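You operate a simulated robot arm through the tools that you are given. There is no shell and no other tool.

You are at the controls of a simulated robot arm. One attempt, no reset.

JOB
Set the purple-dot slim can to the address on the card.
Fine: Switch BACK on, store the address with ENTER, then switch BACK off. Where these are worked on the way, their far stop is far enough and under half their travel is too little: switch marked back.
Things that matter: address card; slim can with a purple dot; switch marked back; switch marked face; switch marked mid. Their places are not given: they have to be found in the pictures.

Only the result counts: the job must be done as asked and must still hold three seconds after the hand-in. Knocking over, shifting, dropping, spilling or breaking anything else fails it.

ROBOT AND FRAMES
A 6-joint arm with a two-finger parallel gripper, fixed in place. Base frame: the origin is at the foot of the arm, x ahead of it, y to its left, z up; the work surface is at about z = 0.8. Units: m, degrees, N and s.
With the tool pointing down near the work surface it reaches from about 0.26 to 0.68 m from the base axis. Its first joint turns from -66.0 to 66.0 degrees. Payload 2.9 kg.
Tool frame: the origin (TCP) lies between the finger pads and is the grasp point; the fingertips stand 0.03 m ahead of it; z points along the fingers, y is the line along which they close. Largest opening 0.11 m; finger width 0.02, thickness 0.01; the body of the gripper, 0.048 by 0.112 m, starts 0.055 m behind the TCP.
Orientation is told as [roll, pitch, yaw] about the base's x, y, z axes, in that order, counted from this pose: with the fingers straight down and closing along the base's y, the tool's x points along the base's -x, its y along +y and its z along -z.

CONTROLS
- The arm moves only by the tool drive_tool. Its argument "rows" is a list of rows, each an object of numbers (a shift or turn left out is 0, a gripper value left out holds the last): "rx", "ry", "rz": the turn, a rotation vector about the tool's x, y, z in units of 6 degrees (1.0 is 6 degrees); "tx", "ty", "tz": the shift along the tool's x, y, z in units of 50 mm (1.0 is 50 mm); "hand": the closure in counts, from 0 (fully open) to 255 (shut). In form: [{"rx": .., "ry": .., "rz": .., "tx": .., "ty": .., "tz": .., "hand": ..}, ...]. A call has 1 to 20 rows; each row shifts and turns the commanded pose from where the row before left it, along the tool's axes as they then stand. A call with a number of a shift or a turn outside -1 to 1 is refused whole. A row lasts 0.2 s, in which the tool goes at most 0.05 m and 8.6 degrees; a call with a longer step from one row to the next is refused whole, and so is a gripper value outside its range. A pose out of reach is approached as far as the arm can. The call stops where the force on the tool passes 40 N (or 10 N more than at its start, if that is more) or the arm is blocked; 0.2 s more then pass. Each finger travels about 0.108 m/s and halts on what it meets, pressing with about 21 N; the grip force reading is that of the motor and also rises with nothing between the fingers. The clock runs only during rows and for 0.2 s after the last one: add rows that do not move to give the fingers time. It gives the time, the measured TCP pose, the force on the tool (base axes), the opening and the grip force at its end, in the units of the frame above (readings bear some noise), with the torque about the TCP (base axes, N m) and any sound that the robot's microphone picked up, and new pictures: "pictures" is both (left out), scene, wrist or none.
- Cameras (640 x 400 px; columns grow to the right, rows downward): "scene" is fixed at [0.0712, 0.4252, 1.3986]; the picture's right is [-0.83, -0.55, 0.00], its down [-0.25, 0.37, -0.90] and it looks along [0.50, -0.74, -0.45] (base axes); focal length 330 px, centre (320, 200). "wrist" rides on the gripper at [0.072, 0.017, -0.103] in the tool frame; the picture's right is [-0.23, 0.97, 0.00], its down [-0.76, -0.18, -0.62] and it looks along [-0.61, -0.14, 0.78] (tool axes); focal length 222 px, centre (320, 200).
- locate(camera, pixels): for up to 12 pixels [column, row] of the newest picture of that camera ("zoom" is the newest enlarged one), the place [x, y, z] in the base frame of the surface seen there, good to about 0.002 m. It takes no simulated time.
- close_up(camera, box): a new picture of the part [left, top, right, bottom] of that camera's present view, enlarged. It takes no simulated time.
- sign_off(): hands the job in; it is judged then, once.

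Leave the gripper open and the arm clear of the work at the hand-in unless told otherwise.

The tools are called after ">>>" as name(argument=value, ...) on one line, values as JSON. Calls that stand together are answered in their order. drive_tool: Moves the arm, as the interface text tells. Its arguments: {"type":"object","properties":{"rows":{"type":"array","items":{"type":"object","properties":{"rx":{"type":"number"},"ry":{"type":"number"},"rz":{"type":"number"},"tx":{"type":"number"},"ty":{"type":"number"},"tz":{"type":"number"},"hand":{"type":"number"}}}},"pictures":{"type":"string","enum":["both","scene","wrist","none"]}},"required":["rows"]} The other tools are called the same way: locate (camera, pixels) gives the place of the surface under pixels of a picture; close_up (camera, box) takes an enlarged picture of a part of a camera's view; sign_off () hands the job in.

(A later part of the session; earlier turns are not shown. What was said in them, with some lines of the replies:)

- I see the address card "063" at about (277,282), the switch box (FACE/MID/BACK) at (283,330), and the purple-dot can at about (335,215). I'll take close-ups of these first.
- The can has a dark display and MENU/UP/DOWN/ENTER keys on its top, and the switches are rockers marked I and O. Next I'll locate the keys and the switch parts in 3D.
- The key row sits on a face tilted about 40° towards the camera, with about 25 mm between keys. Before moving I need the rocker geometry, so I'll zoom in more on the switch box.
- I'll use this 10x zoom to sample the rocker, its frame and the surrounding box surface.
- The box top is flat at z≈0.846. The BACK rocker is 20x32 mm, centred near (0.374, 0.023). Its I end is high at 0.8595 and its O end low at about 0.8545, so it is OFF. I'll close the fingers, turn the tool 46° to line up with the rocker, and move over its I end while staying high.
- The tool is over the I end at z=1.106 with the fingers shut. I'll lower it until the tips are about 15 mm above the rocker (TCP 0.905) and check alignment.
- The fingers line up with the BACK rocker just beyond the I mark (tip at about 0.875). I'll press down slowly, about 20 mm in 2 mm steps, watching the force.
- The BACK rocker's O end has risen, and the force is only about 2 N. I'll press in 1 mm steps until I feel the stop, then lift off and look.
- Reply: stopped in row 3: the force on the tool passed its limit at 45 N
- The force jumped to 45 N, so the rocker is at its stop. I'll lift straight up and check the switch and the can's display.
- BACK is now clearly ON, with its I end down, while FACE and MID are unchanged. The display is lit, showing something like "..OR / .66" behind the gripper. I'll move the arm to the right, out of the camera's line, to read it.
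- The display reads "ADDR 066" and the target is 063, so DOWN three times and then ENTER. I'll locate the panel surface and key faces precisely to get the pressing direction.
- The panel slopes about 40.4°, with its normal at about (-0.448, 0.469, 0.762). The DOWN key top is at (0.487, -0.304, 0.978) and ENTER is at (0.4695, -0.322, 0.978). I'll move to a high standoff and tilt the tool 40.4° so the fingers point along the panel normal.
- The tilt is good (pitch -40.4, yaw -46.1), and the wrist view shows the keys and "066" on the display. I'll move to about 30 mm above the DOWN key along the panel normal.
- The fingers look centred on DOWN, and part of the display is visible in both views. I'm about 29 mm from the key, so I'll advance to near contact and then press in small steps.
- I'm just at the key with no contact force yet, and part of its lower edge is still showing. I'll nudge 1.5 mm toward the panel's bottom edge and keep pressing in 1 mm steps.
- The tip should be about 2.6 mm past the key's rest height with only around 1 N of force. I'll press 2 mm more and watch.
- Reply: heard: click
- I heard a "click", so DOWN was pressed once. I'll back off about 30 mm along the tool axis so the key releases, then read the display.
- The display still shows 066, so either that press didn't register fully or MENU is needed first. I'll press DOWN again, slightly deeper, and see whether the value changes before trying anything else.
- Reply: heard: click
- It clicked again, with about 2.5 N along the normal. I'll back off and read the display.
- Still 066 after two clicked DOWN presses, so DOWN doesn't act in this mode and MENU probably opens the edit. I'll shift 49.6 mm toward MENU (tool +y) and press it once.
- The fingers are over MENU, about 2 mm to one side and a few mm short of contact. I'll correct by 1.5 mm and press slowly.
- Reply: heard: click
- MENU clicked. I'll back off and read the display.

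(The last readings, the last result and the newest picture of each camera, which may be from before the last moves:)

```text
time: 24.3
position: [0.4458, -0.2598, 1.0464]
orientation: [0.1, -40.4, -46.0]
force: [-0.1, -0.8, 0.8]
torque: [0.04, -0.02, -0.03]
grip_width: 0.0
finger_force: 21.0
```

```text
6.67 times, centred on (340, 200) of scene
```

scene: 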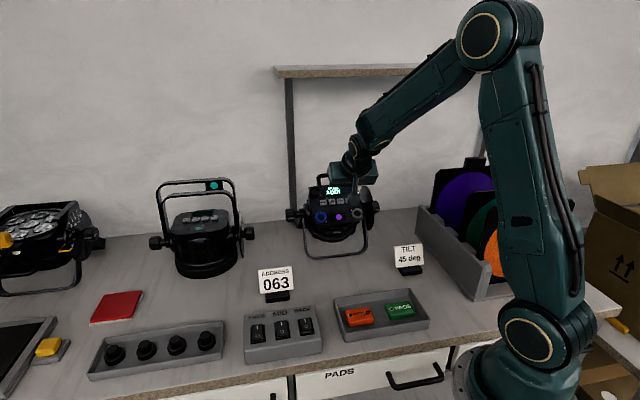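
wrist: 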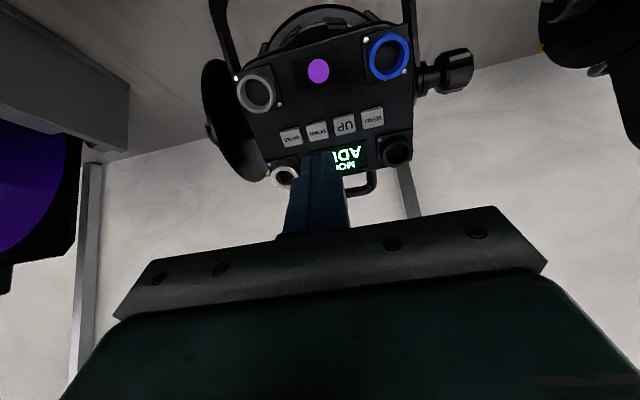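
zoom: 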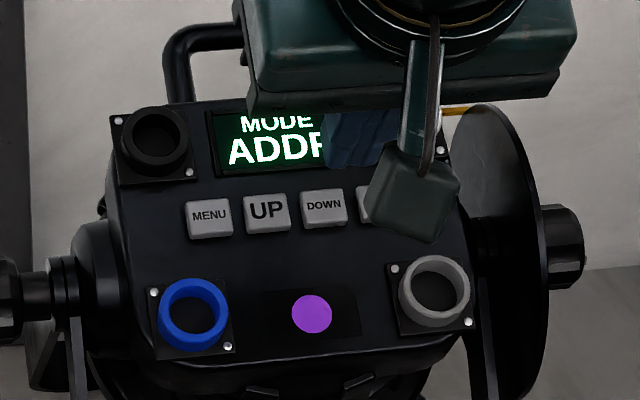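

The display now reads "MODE / ADDR", a menu with ADDR selected, so ENTER should open the address edit. I'll shift 25 mm to ENTER and approach, checking alignment before pressing.

>>> drive_tool(rows=[{"ty": -0.494}, {}, {"tz": 0.6}, {"tz": 0.4}], pictures="both")

>>> close_up(camera="wrist", box=[220, 60, 420, 200])

>>> close_up(camera="scene", box=[300, 170, 380, 230])

```text
time: 25.3
position: [0.4491, -0.3019, 1.0096]
orientation: [0.1, -40.3, -46.1]
force: [0.4, -0.8, -0.1]
torque: [0.01, -0.02, 0.02]
grip_width: 0.0003
finger_force: 21.7
```

scene: 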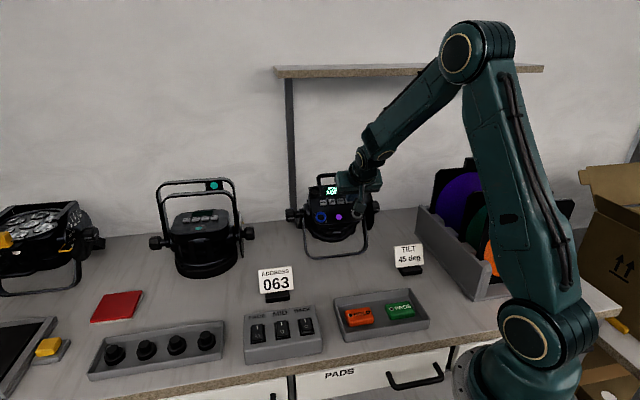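
wrist: 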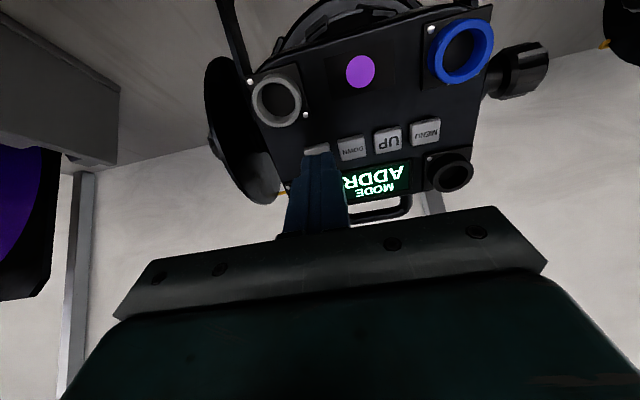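

```text
2.86 times, centred on (320, 130) of wrist
```

zoom: 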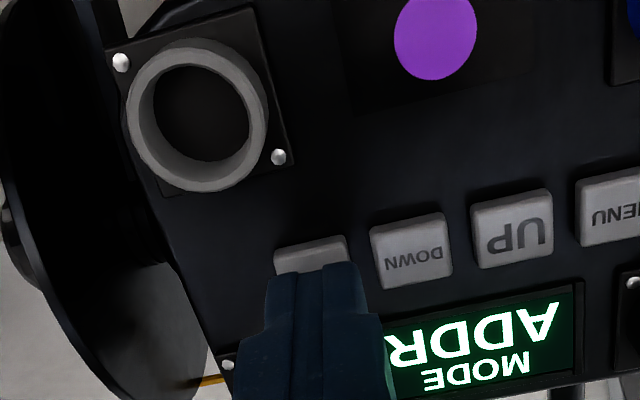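

```text
6.67 times, centred on (340, 200) of scene
```

zoom: 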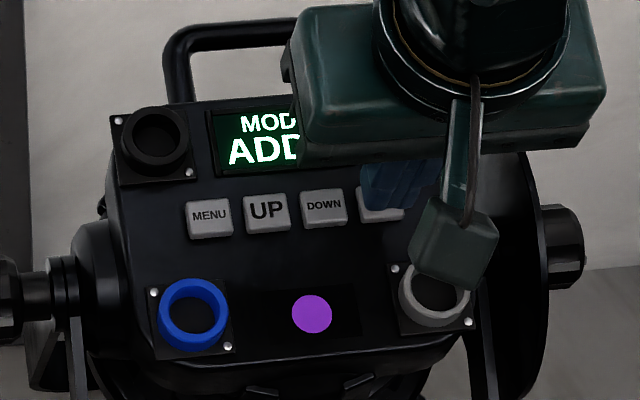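

The fingers are over ENTER and "MODE ADDR" is fully readable in the wrist view. I'll nudge 1.5 mm and press ENTER once.

>>> drive_tool(rows=[{"ty": -0.03}, {"tz": 0.1}, {"tz": 0.06}, {"tz": 0.04}, {"tz": 0.04}, {"tz": 0.03}, {}], pictures="wrist")

>>> close_up(camera="wrist", box=[220, 80, 420, 220])

```text
time: 26.9
position: [0.4559, -0.3101, 0.9982]
orientation: [0.1, -40.4, -46.1]
force: [-0.4, 0.0, 1.4]
torque: [0.0, -0.01, 0.04]
grip_width: 0.0001
finger_force: 21.1
```

wrist: 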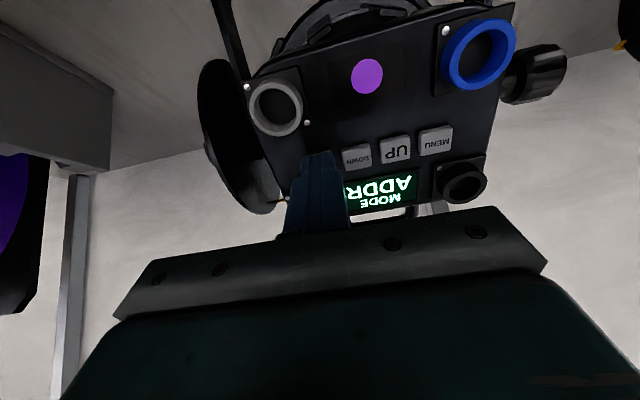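

```text
2.86 times, centred on (320, 150) of wrist
```

zoom: 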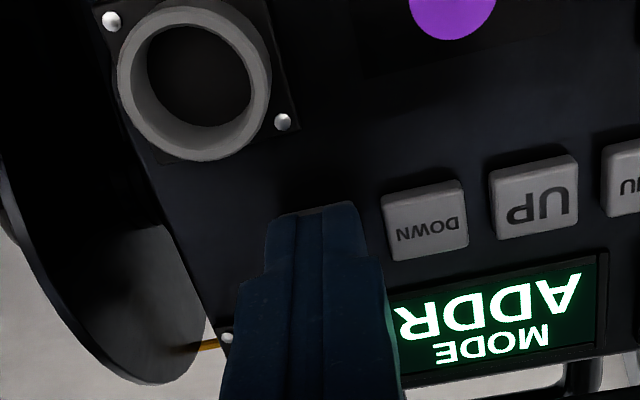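

No click yet. I'll press another 2 mm in small steps.

>>> drive_tool(rows=[{"tz": 0.02}, {"tz": 0.02}, {}], pictures="wrist")

>>> close_up(camera="wrist", box=[220, 80, 420, 220])

```text
time: 27.7
position: [0.4559, -0.3097, 0.9957]
orientation: [0.0, -40.5, -46.0]
force: [-5.7, 2.6, 5.4]
torque: [0.02, 0.05, -0.01]
grip_width: 0.0
finger_force: 20.8
heard: click
```

wrist: 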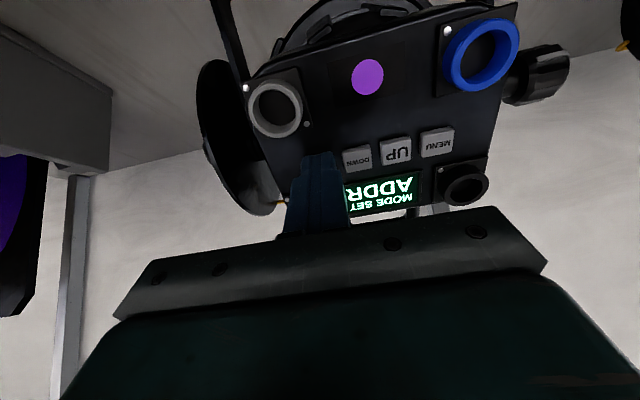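

```text
2.86 times, centred on (320, 150) of wrist
```

zoom: 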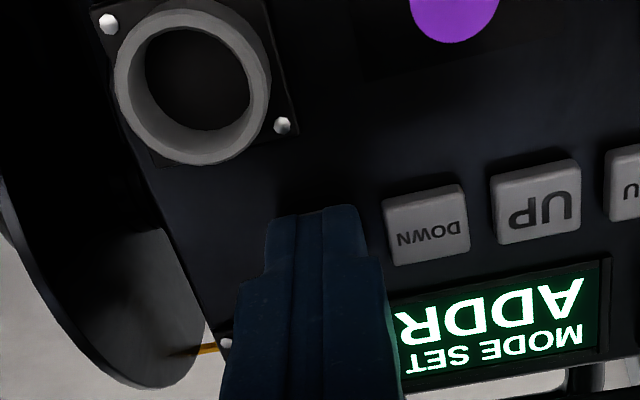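

It clicked and the display now shows "MODE SET / ADDR", so I'm editing the MODE item (value ADDR) and the address is another menu item. I'll back off and check whether the message stays.

>>> drive_tool(rows=[{"tz": -0.1}, {"tz": -0.6}, {"tz": -0.6}, {}, {}, {}, {}, {}], pictures="both")

>>> close_up(camera="scene", box=[300, 170, 380, 230])

>>> close_up(camera="wrist", box=[260, 50, 460, 190])

```text
time: 29.5
position: [0.4267, -0.2806, 1.0461]
orientation: [0.1, -40.4, -46.2]
force: [0.1, -0.2, -0.3]
torque: [-0.03, 0.01, -0.02]
grip_width: 0.0002
finger_force: 20.7
```

scene: 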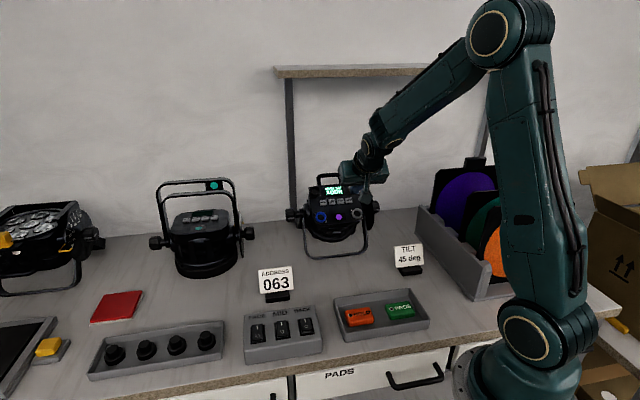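
wrist: 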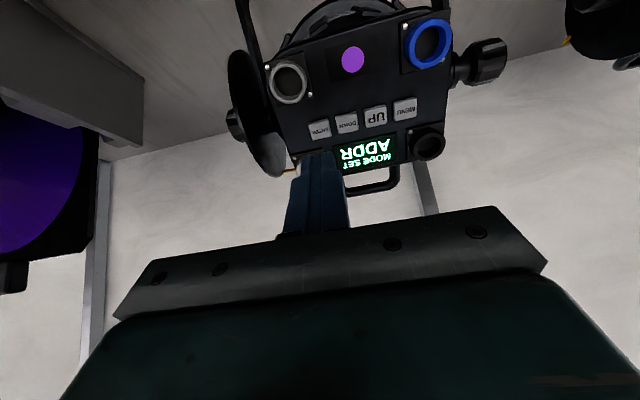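

```text
6.67 times, centred on (340, 200) of scene
```

zoom: 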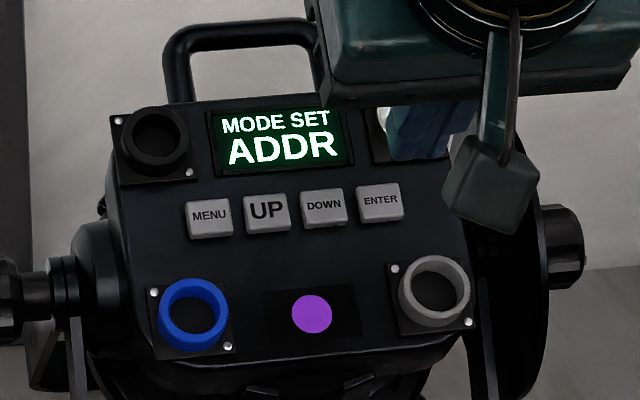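

```text
2.86 times, centred on (360, 120) of wrist
```

zoom: 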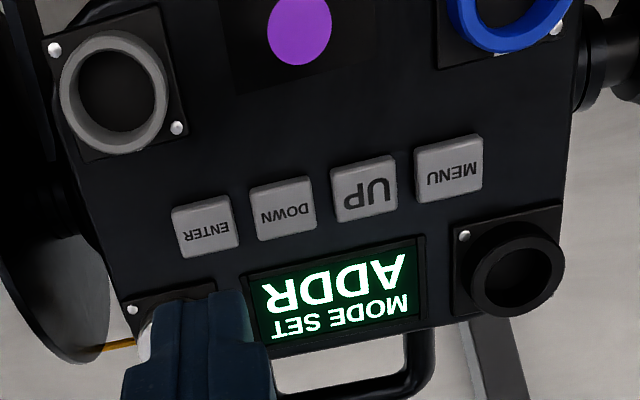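

"MODE SET" stays on screen, so it is an edit state. I'll press MENU once to leave it without changing the mode value.

>>> drive_tool(rows=[{"ty": 0.75}, {"ty": 0.744}, {}, {"tz": 0.6}, {"tz": 0.45}, {"tz": 0.08}, {"tz": 0.06}, {"tz": 0.04}, {"tz": 0.03}, {"tz": 0.02}, {}], pictures="wrist")

>>> close_up(camera="wrist", box=[180, 80, 380, 220])

```text
time: 31.9
position: [0.5084, -0.2584, 0.9965]
orientation: [0.0, -40.4, -46.1]
force: [-1.8, -0.8, 1.9]
torque: [-0.02, -0.01, -0.01]
grip_width: 0.0
finger_force: 21.2
heard: click
```

wrist: 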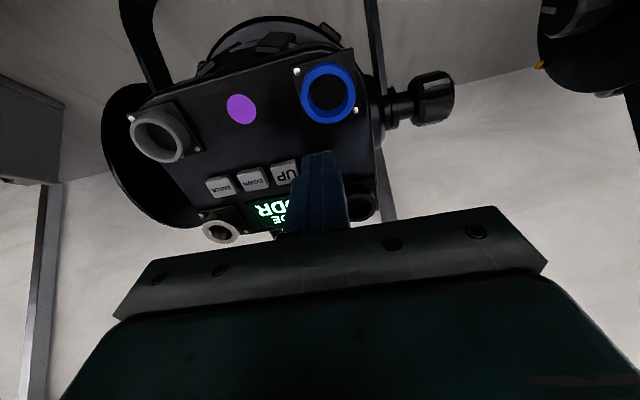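

```text
2.86 times, centred on (280, 150) of wrist
```

zoom: 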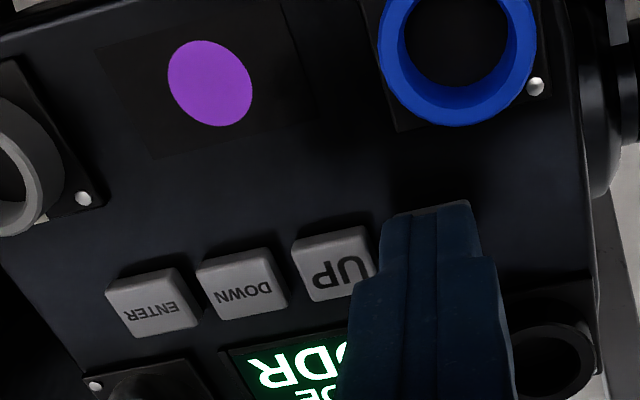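

The visible end of the display now reads "..DE / ..DDR", so the edit was cancelled back to "MODE / ADDR". I'll release and press MENU again to step to the next item.

>>> drive_tool(rows=[{"tz": -0.2}, {}, {"tz": 0.1}, {"tz": 0.04}, {"tz": 0.03}, {"tz": 0.02}, {"tz": 0.02}, {}], pictures="wrist")

>>> close_up(camera="wrist", box=[180, 80, 380, 220])

```text
time: 33.7
position: [0.5097, -0.2572, 0.9969]
orientation: [0.1, -40.5, -46.0]
force: [-3.4, 3.9, 3.3]
torque: [0.11, 0.07, 0.05]
grip_width: 0.0003
finger_force: 20.8
heard: click
```

wrist: 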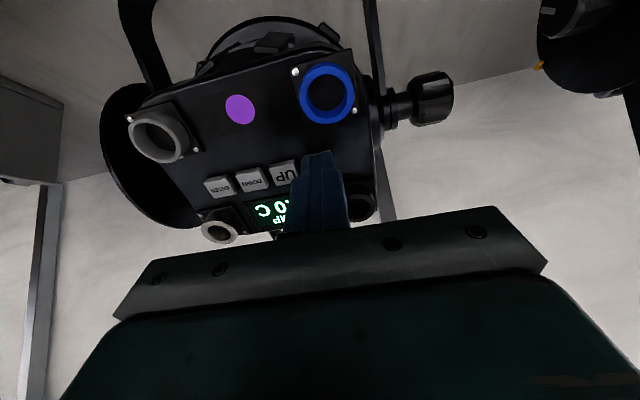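

```text
2.86 times, centred on (280, 150) of wrist
```

zoom: 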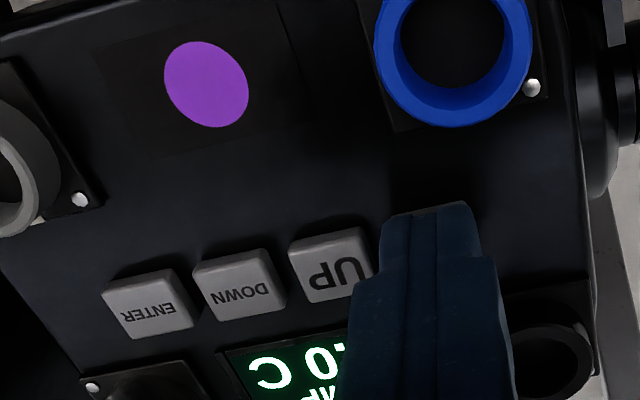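

The display now ends in "..MP / ..0 C", a temperature page. I'll step on with another MENU press.

>>> drive_tool(rows=[{"tz": -0.2}, {}, {"tz": 0.1}, {"tz": 0.04}, {"tz": 0.03}, {"tz": 0.02}, {"tz": 0.01}, {}], pictures="wrist")

>>> close_up(camera="wrist", box=[180, 80, 380, 220])

```text
time: 35.5
position: [0.5106, -0.2566, 0.9976]
orientation: [0.1, -40.5, -46.0]
force: [-3.7, 5.8, 5.1]
torque: [0.09, 0.02, 0.03]
grip_width: 0.0
finger_force: 20.8
heard: click
```

wrist: 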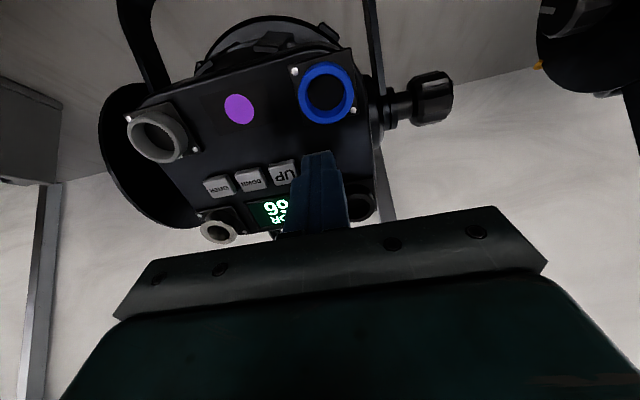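

```text
2.86 times, centred on (280, 150) of wrist
```

zoom: 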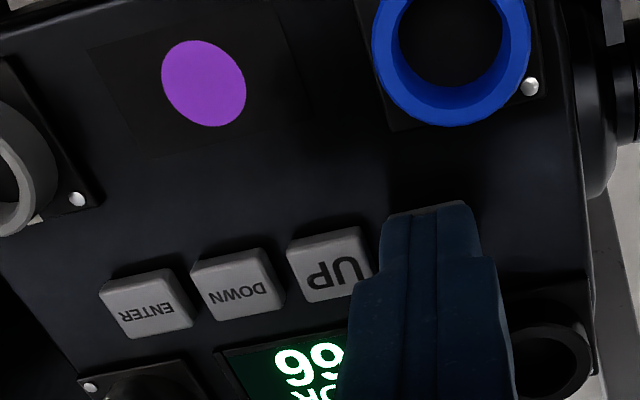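

I'm back at "ADDR 066". ENTER should start editing it. I'll back off, shift to ENTER, and look before pressing.

>>> drive_tool(rows=[{"tz": -0.2}, {"tz": -0.6}, {"tz": -0.5}, {"ty": -0.75}, {"ty": -0.744}, {}], pictures="both")

>>> close_up(camera="scene", box=[275, 165, 395, 265])

>>> close_up(camera="wrist", box=[260, 50, 460, 190])

```text
time: 36.9
position: [0.4247, -0.2772, 1.0463]
orientation: [0.1, -40.4, -46.0]
force: [0.0, 0.5, -0.4]
torque: [-0.04, 0.03, -0.02]
grip_width: 0.0
finger_force: 21.8
```

scene: 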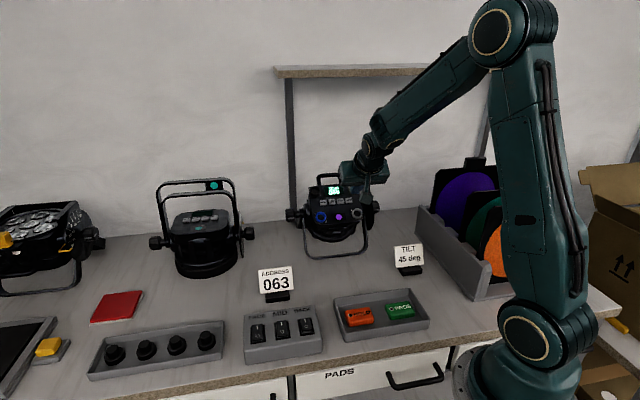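
wrist: 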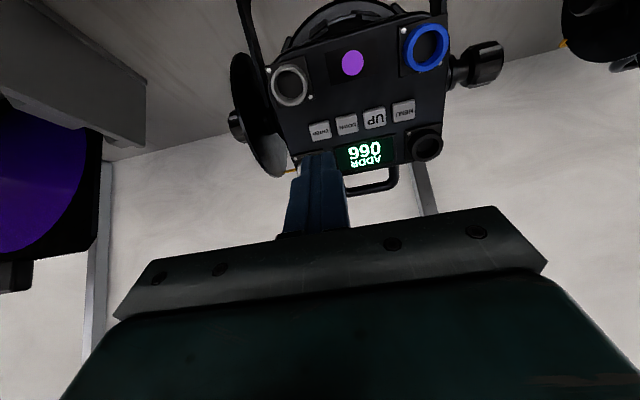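

```text
4.00 times, centred on (335, 215) of scene
```

zoom: 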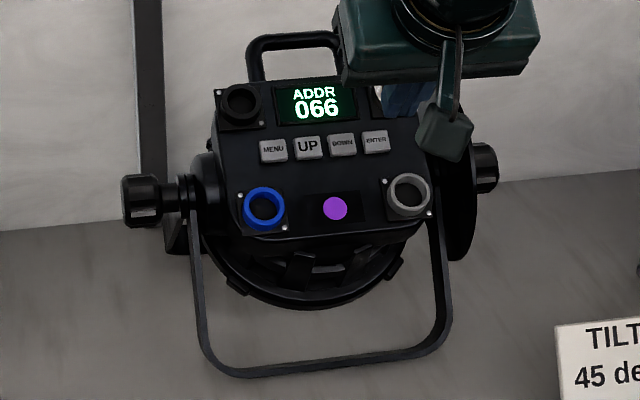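

```text
2.86 times, centred on (360, 120) of wrist
```

zoom: 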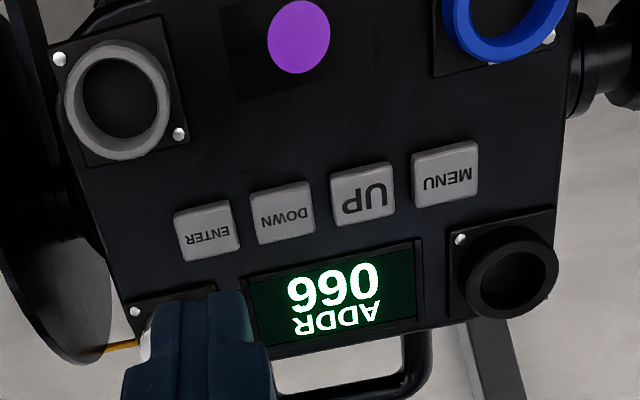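

The can hasn't moved (same pixels as before) and the display reads "ADDR 066". Now I'll press ENTER.

>>> drive_tool(rows=[{"tz": 0.6}, {"tz": 0.45}, {"tz": 0.08}, {"tz": 0.06}, {"tz": 0.04}, {"tz": 0.03}, {"tz": 0.03}, {"tz": 0.02}, {}], pictures="wrist")

>>> close_up(camera="wrist", box=[220, 80, 420, 220])

```text
time: 38.9
position: [0.4562, -0.3097, 0.9958]
orientation: [0.0, -40.4, -46.0]
force: [-6.9, 4.8, 3.8]
torque: [0.11, 0.12, -0.01]
grip_width: 0.0
finger_force: 20.5
heard: click
```

wrist: 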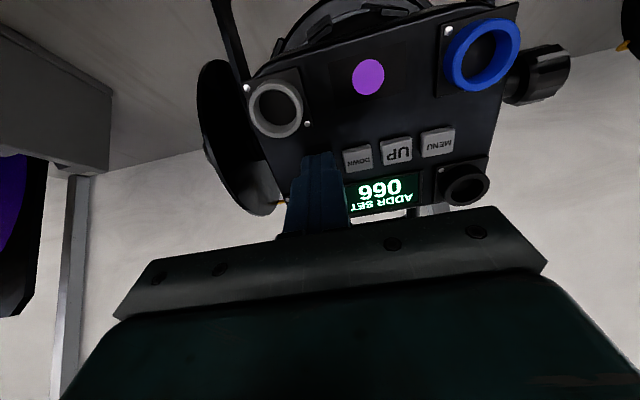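

```text
2.86 times, centred on (320, 150) of wrist
```

zoom: 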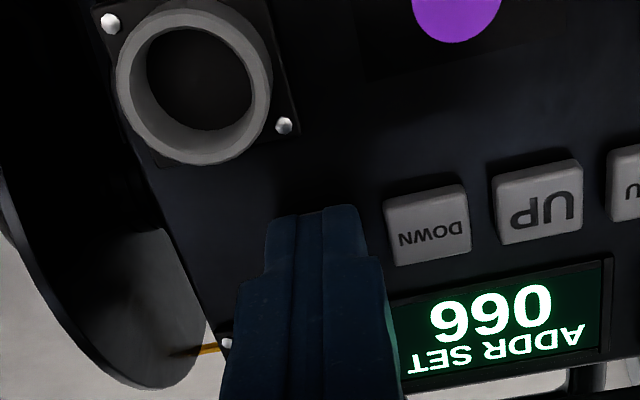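

"ADDR SET / 066" means edit mode is active. I'll back off, shift 26 mm to DOWN, press it once, retract, and read the display.

>>> drive_tool(rows=[{"tz": -0.2}, {"tz": -0.4}, {"ty": 0.53}, {}, {"tz": 0.3}, {"tz": 0.1}, {"tz": 0.06}, {"tz": 0.05}, {"tz": 0.04}, {"tz": 0.03}, {"tz": 0.02}, {}], pictures="wrist")

>>> close_up(camera="wrist", box=[220, 80, 420, 220])

```text
time: 41.5
position: [0.474, -0.2911, 0.997]
orientation: [0.1, -40.5, -46.1]
force: [-2.0, 1.0, 1.5]
torque: [0.04, 0.08, -0.01]
grip_width: 0.0001
finger_force: 20.5
heard: click
```

wrist: 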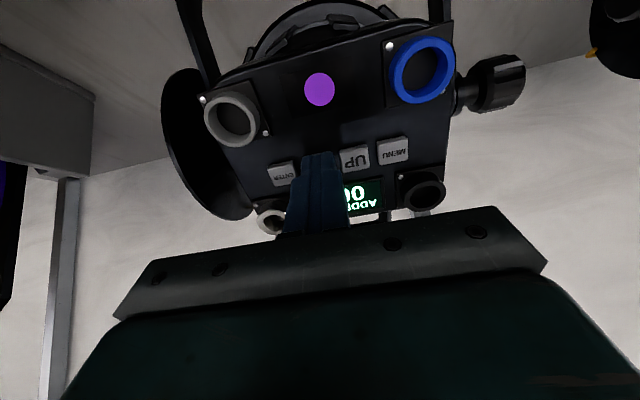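

```text
2.86 times, centred on (320, 150) of wrist
```

zoom: 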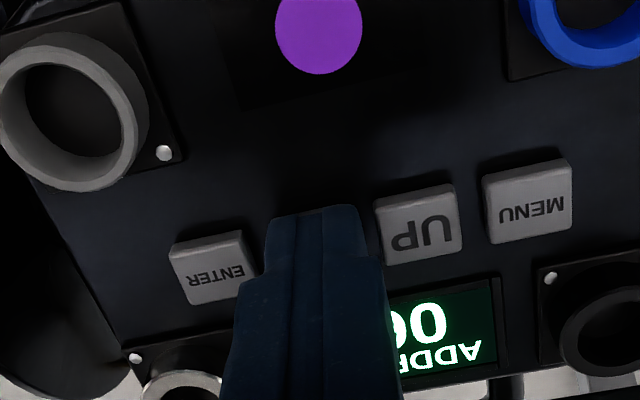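

DOWN clicked. I'll back off to read the number.

>>> drive_tool(rows=[{"tz": -0.1}, {"tz": -0.6}, {"tz": -0.6}, {}], pictures="both")

>>> close_up(camera="scene", box=[300, 170, 380, 230])

```text
time: 42.5
position: [0.4458, -0.2608, 1.0455]
orientation: [0.1, -40.4, -46.1]
force: [-0.1, -0.2, -0.1]
torque: [0.01, 0.0, 0.02]
grip_width: 0.0002
finger_force: 20.8
```

scene: 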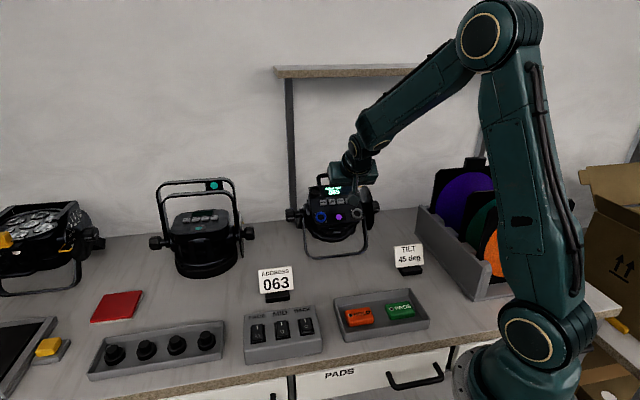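
wrist: 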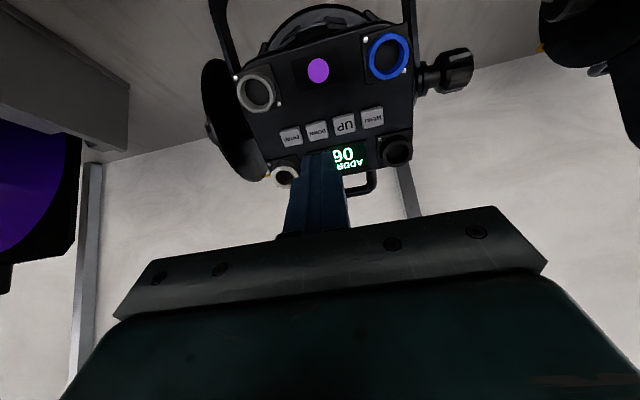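

```text
6.67 times, centred on (340, 200) of scene
```

zoom: 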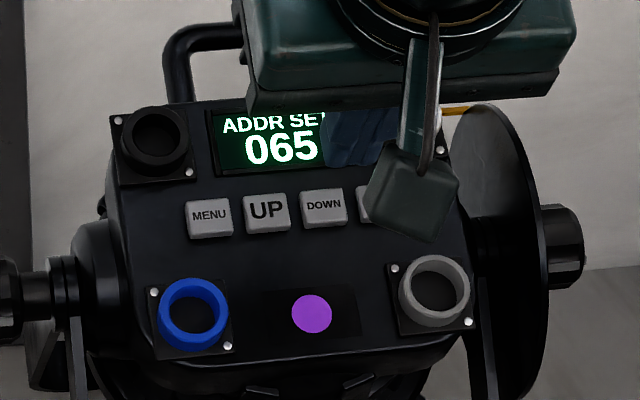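

It reads "ADDR SET 065", one step per press. I'll press DOWN a second time and retract.

>>> drive_tool(rows=[{"tz": 0.6}, {"tz": 0.45}, {"tz": 0.08}, {"tz": 0.06}, {"tz": 0.04}, {"tz": 0.03}, {"tz": 0.03}, {"tz": 0.01}, {}], pictures="none")

>>> drive_tool(rows=[{"tz": -0.1}, {"tz": -0.6}, {"tz": -0.6}, {}], pictures="scene")

>>> close_up(camera="scene", box=[300, 170, 380, 230])

```text
time: 44.5
position: [0.4748, -0.2915, 0.9955]
orientation: [0.0, -40.4, -46.0]
force: [-5.0, 7.0, 6.0]
torque: [0.09, -0.02, 0.06]
grip_width: 0.0001
finger_force: 20.5
heard: click
```

```text
time: 45.5
position: [0.447, -0.2631, 1.0464]
orientation: [0.1, -40.4, -46.1]
force: [0.7, -0.3, -0.6]
torque: [-0.02, 0.02, 0.01]
grip_width: 0.0
finger_force: 21.4
```

scene: 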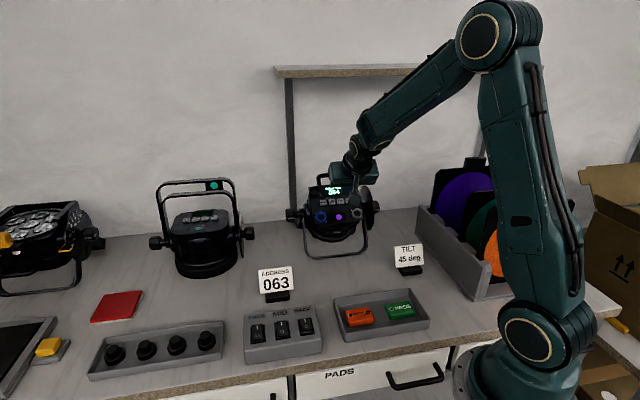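

```text
6.67 times, centred on (340, 200) of scene
```

zoom: 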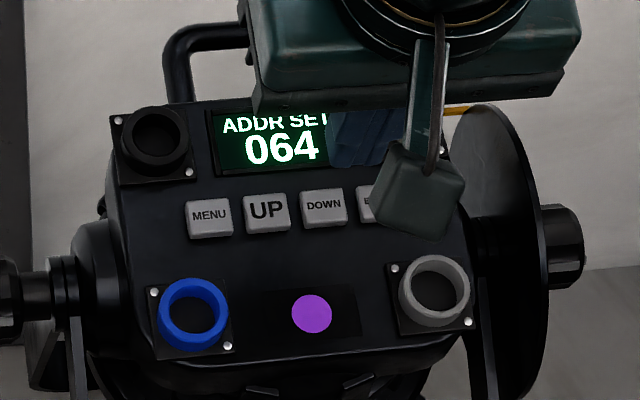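

It shows 064. Now the third DOWN press.

>>> drive_tool(rows=[{"tz": 0.6}, {"tz": 0.45}, {"tz": 0.08}, {"tz": 0.06}, {"tz": 0.04}, {"tz": 0.03}, {"tz": 0.03}, {}], pictures="none")

>>> drive_tool(rows=[{"tz": -0.1}, {"tz": -0.6}, {"tz": -0.6}, {}], pictures="scene")

>>> close_up(camera="scene", box=[300, 170, 380, 230])

```text
time: 47.3
position: [0.4756, -0.292, 0.996]
orientation: [0.1, -40.5, -46.1]
force: [-2.2, 1.8, 0.6]
torque: [0.04, 0.03, 0.01]
grip_width: 0.0
finger_force: 20.9
heard: click
```

```text
time: 48.3
position: [0.4468, -0.2597, 1.0452]
orientation: [0.1, -40.3, -46.1]
force: [-0.2, -0.4, -0.4]
torque: [-0.01, 0.01, 0.01]
grip_width: 0.0
finger_force: 21.2
```

scene: 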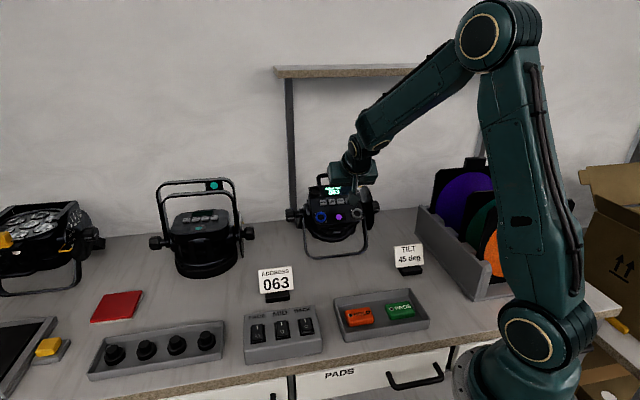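

```text
6.67 times, centred on (340, 200) of scene
```

zoom: 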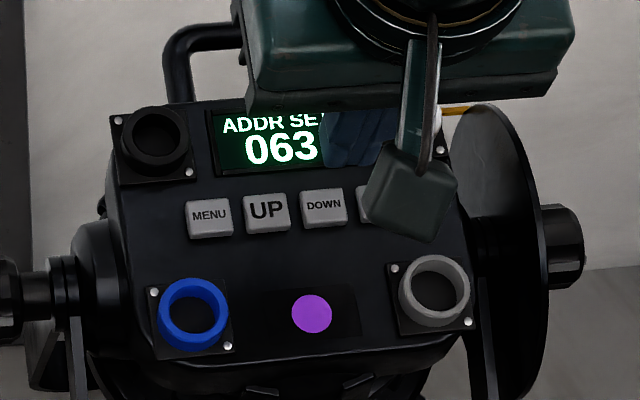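

The display shows "ADDR SET 063", matching the card. Next I'll shift 26.5 mm to ENTER and press it to store.

>>> drive_tool(rows=[{"ty": -0.53}, {}, {"tz": 0.6}, {"tz": 0.45}, {"tz": 0.08}, {"tz": 0.06}, {"tz": 0.04}, {"tz": 0.03}, {"tz": 0.03}, {"tz": 0.02}, {}], pictures="wrist")

>>> close_up(camera="wrist", box=[220, 80, 420, 220])

```text
time: 50.7
position: [0.4548, -0.3099, 0.9938]
orientation: [0.1, -40.4, -46.1]
force: [-2.1, 4.7, 3.9]
torque: [0.08, -0.03, 0.03]
grip_width: 0.0
finger_force: 21.3
heard: click
```

wrist: 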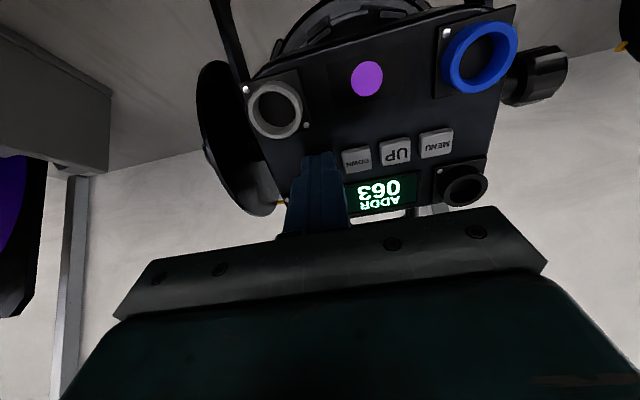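

```text
2.86 times, centred on (320, 150) of wrist
```

zoom: 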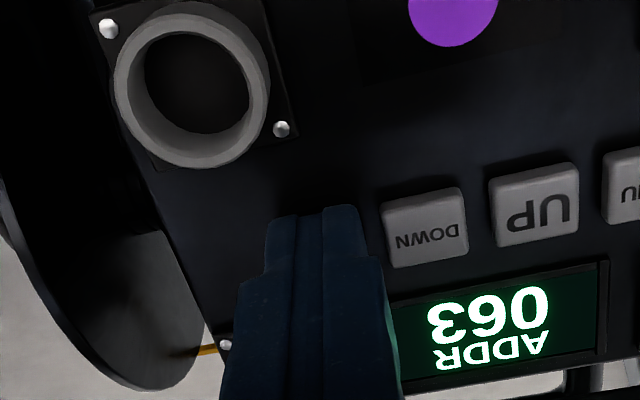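

"ADDR / 063" with SET gone means it is stored. I'll retract 150 mm along the tool axis and straighten the tool to vertical.

>>> drive_tool(rows=[{"tz": -0.1}, {"tz": -0.7}, {"tz": -0.9}, {"tz": -0.9}, {"tz": -0.4}, {"ry": 0.962}, {"ry": 0.962}, {"ry": 0.962}, {"ry": 0.962}, {"ry": 0.962}, {"ry": 0.962}, {"ry": 0.962}, {}], pictures="both")

>>> close_up(camera="scene", box=[275, 165, 395, 265])

>>> close_up(camera="scene", box=[285, 305, 325, 345])

>>> locate(camera="zoom", pixels=[[275, 140], [362, 125], [300, 270], [390, 255], [320, 150], [335, 180], [340, 210], [343, 230], [345, 245], [345, 260], [260, 220], [410, 220]])

```text
time: 53.5
position: [0.3886, -0.2411, 1.1093]
orientation: [0.1, 0.0, -46.0]
force: [0.3, 0.9, -0.4]
torque: [-0.01, 0.01, 0.0]
grip_width: 0.0
finger_force: 21.0
```

scene: 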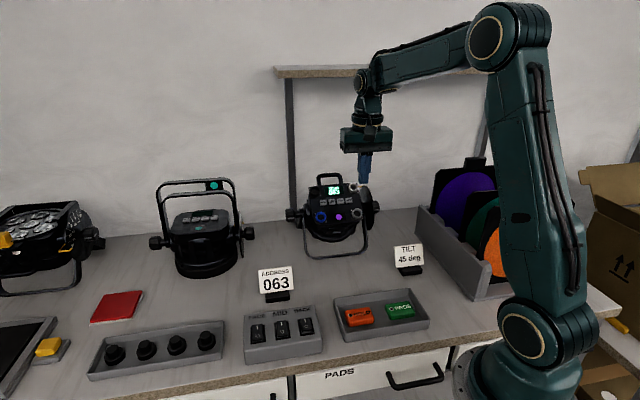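
wrist: 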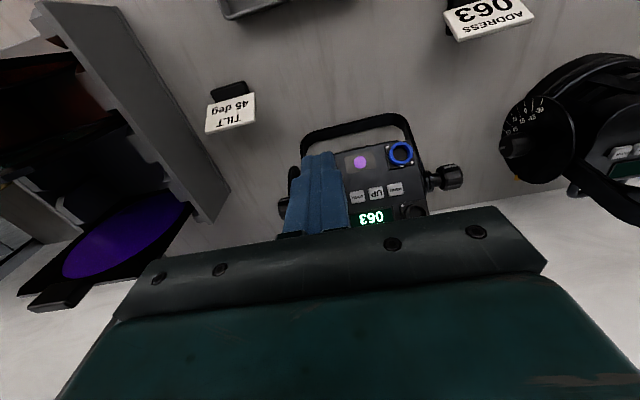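

```text
4.00 times, centred on (335, 215) of scene
```

zoom: 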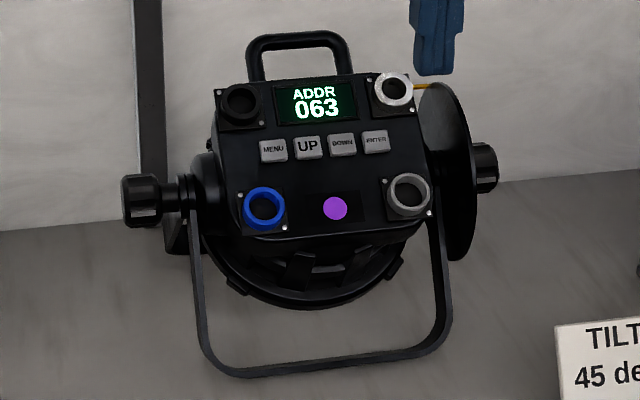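

```text
10.00 times, centred on (305, 325) of scene
```

zoom: 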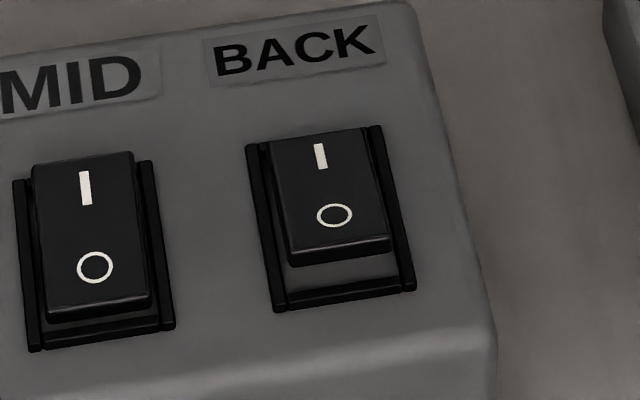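

```text
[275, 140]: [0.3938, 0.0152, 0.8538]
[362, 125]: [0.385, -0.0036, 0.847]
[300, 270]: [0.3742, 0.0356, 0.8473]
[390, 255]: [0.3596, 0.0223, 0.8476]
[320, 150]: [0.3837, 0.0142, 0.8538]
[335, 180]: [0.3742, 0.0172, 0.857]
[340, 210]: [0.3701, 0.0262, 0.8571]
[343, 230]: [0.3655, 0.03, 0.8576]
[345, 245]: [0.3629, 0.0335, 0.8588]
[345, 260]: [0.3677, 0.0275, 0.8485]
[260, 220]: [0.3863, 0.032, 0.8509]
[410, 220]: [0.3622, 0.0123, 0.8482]
```

The display shows ADDR 063 and the can hasn't moved. Now to switch BACK off by pressing the O end at about (0.361, 0.036). I'll move above it and lower to about 15 mm over the rocker.

>>> drive_tool(rows=[{"tx": 0.728, "ty": 0.576}, {"tx": 0.728, "ty": 0.576}, {"tx": 0.728, "ty": 0.576}, {"tx": 0.728, "ty": 0.576}, {"tx": 0.728, "ty": 0.576}, {"tx": 0.728, "ty": 0.576}, {}, {"tz": 0.9}, {"tz": 0.9}, {"tz": 0.9}, {"tz": 0.9}, {"tz": 0.45}, {}], pictures="both")

>>> close_up(camera="scene", box=[255, 280, 345, 360])

>>> close_up(camera="wrist", box=[220, 30, 440, 210])

```text
time: 56.3
position: [0.3612, 0.0357, 0.9084]
orientation: [0.1, 0.0, -46.1]
force: [0.5, -0.6, -0.4]
torque: [0.01, -0.02, 0.03]
grip_width: 0.0
finger_force: 21.5
```

scene: 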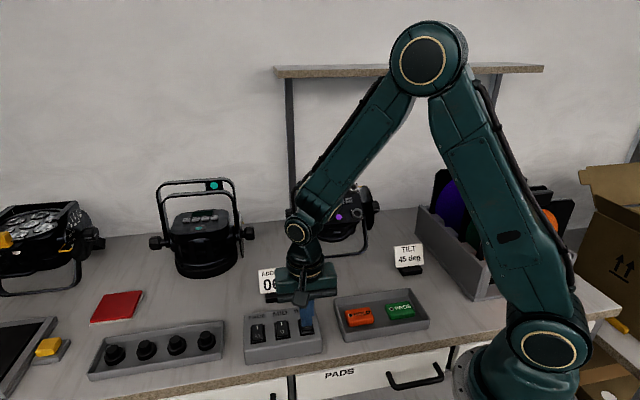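
wrist: 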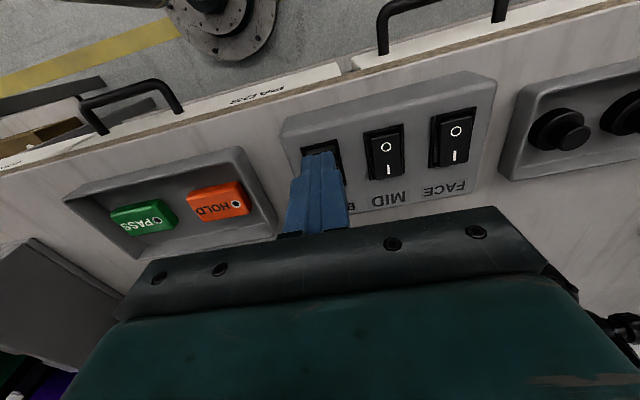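

```text
5.00 times, centred on (300, 320) of scene
```

zoom: 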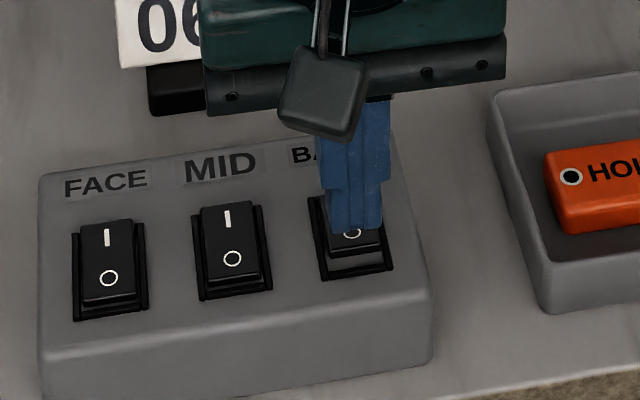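

```text
2.22 times, centred on (330, 120) of wrist
```

zoom: 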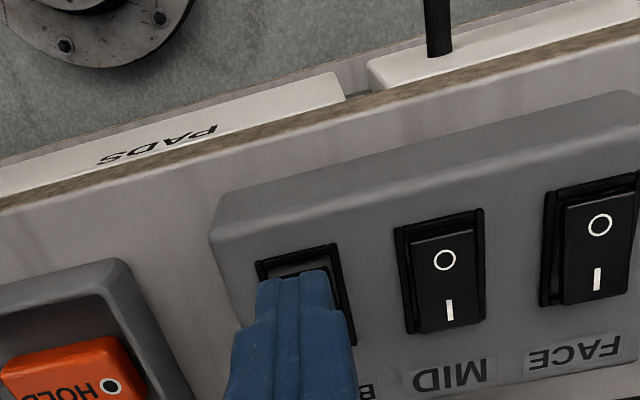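

The fingers are above the O end (tip at about 0.878). I'll press down slowly to the stop.

>>> drive_tool(rows=[{"tz": 0.1}, {"tz": 0.1}, {"tz": 0.08}, {"tz": 0.06}, {"tz": 0.04}, {"tz": 0.04}, {"tz": 0.03}, {"tz": 0.02}, {}], pictures="both")

>>> close_up(camera="scene", box=[265, 290, 345, 360])

```text
time: 58.3
position: [0.361, 0.0358, 0.8834]
orientation: [0.1, 0.0, -45.9]
force: [-0.2, 0.0, -0.4]
torque: [-0.02, -0.01, -0.02]
grip_width: 0.0
finger_force: 21.1
```

scene: 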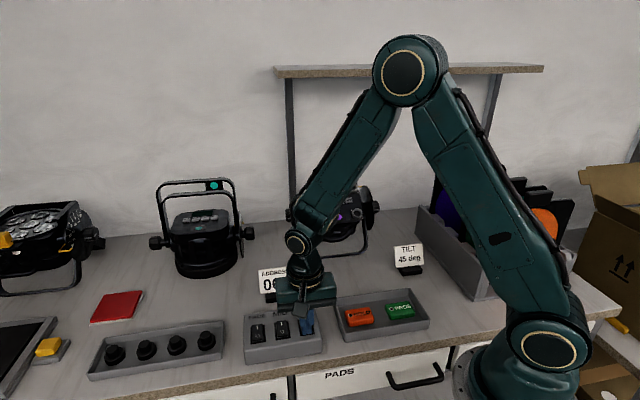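
wrist: 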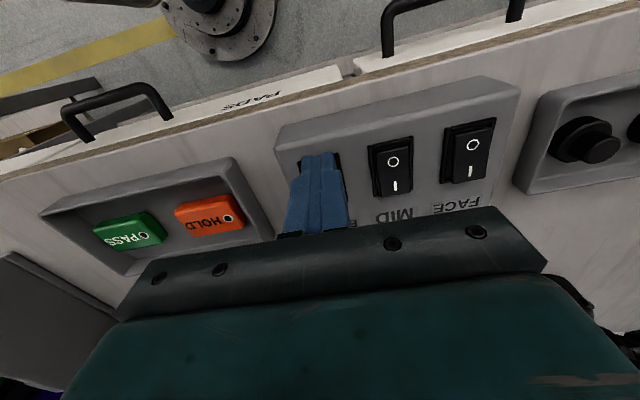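

```text
5.71 times, centred on (305, 325) of scene
```

zoom: 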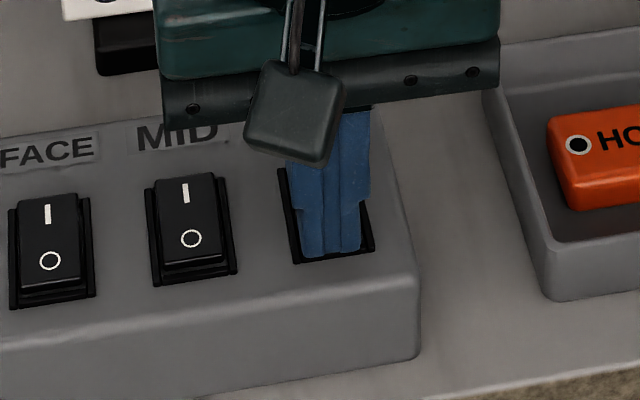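

The tip is at about 0.853 with almost no force, so the rocker has probably snapped over. I'll press up to 2 mm more to feel the stop, then lift.

>>> drive_tool(rows=[{"tz": 0.02}, {"tz": 0.02}, {}], pictures="none")

```text
time: 59.1
position: [0.3613, 0.0363, 0.8836]
orientation: [0.1, -0.3, -46.0]
force: [-4.3, -1.5, 9.6]
torque: [-0.07, 0.08, -0.08]
grip_width: 0.0
finger_force: 20.9
stopped in row 3: the force on the tool passed its limit at 42 N (the readings are from after the stop); the commanded pose is now the measured one
```

I hit the stop at 42 N. I'll lift straight up and check the switch and the display.

>>> drive_tool(rows=[{"tz": -0.3}, {"tz": -0.9}, {"tz": -0.9}, {"tz": -0.9}, {"tz": -0.9}, {}], pictures="both")

>>> close_up(camera="scene", box=[235, 290, 335, 360])

>>> close_up(camera="scene", box=[275, 165, 395, 265])

```text
time: 60.5
position: [0.3618, 0.0376, 1.0787]
orientation: [0.0, -0.2, -46.0]
force: [1.0, 1.2, -0.3]
torque: [0.02, 0.01, -0.01]
grip_width: 0.0001
finger_force: 20.6
```

scene: 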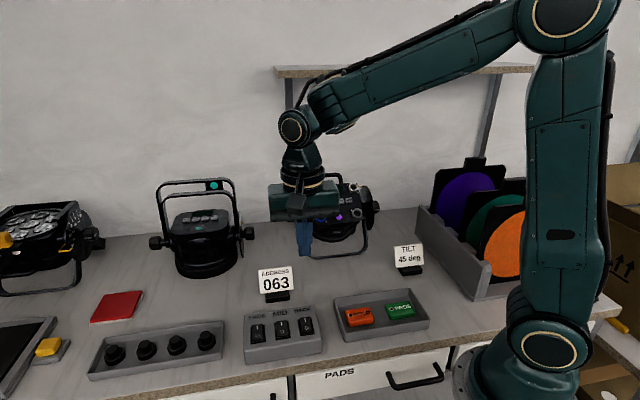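
wrist: 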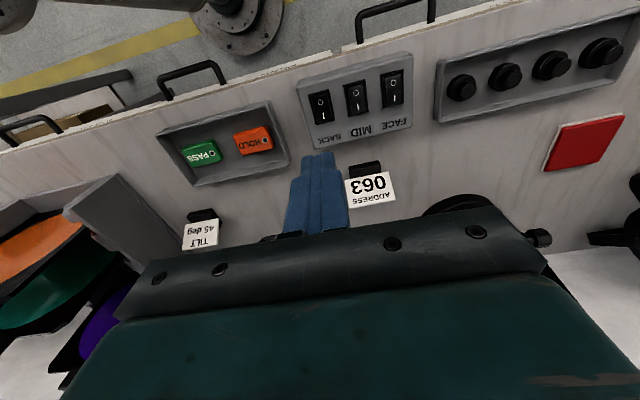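

```text
5.71 times, centred on (285, 325) of scene
```

zoom: 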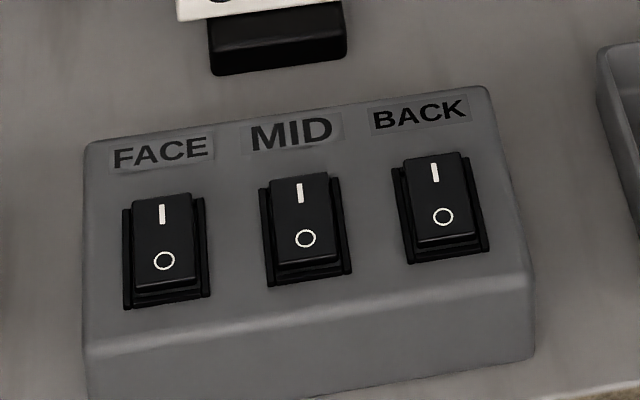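

```text
4.00 times, centred on (335, 215) of scene
```

zoom: 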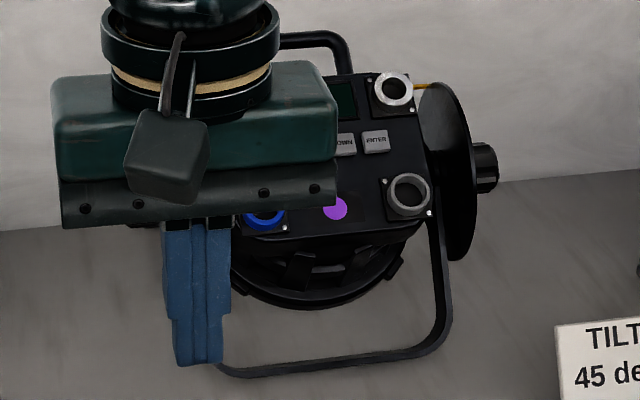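

BACK is OFF again, matching FACE and MID, and the display is dark. I'll move the arm clear to the right, open the gripper and make a last check.

>>> drive_tool(rows=[{"tx": -0.45, "ty": -0.82, "tz": -0.12}, {"tx": -0.45, "ty": -0.82, "tz": -0.12}, {"tx": -0.45, "ty": -0.82, "tz": -0.12}, {"tx": -0.45, "ty": -0.82, "tz": -0.12}, {"tx": -0.45, "ty": -0.82, "tz": -0.12}, {"tx": -0.45, "ty": -0.82, "tz": -0.12}, {"hand": 0}, {}, {}, {}], pictures="scene")

>>> close_up(camera="scene", box=[275, 165, 395, 265])

>>> close_up(camera="scene", box=[235, 260, 335, 370])

```text
time: 62.7
position: [0.2801, -0.2313, 1.1155]
orientation: [0.1, -0.2, -45.9]
force: [0.1, -0.1, -0.5]
torque: [0.03, 0.05, -0.02]
grip_width: 0.11
finger_force: 0.1
```

scene: 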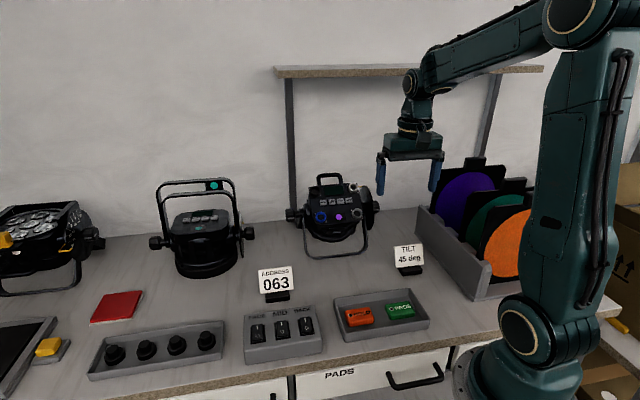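

```text
4.00 times, centred on (335, 215) of scene
```

zoom: 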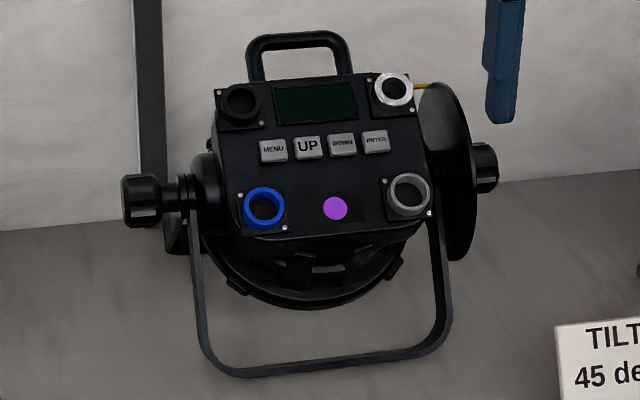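

```text
3.64 times, centred on (285, 315) of scene
```

zoom: 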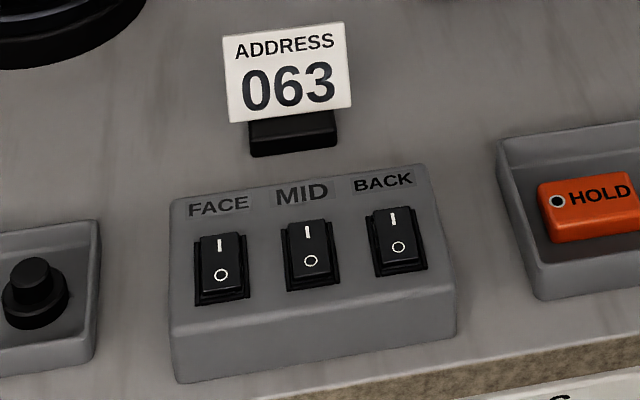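

Address 063 was stored with ENTER, BACK is off, FACE and MID are unchanged, and the can and card haven't moved. The gripper is open and the arm is clear, so I'm handing in.

>>> sign_off()

```text
The job is handed in.
```

The purple-dot can is set to address 063, matching the card, and I've handed the job in.

- **Switch BACK on:** the can's display lit up showing address 066.
- **Address:** I opened the address edit with ENTER, pressed DOWN three times to 063 and stored it with ENTER. The display then read "ADDR 063", with SET gone.
- **Switch BACK off:** it is back at its off stop and the display is dark.

Before finding the address edit I pressed DOWN twice with no effect. I also opened the can's MODE setting, and left it with MENU without changing its value (ADDR).

FACE and MID stayed off, and neither the can nor the card moved in the pictures. The arm is clear with the gripper open.
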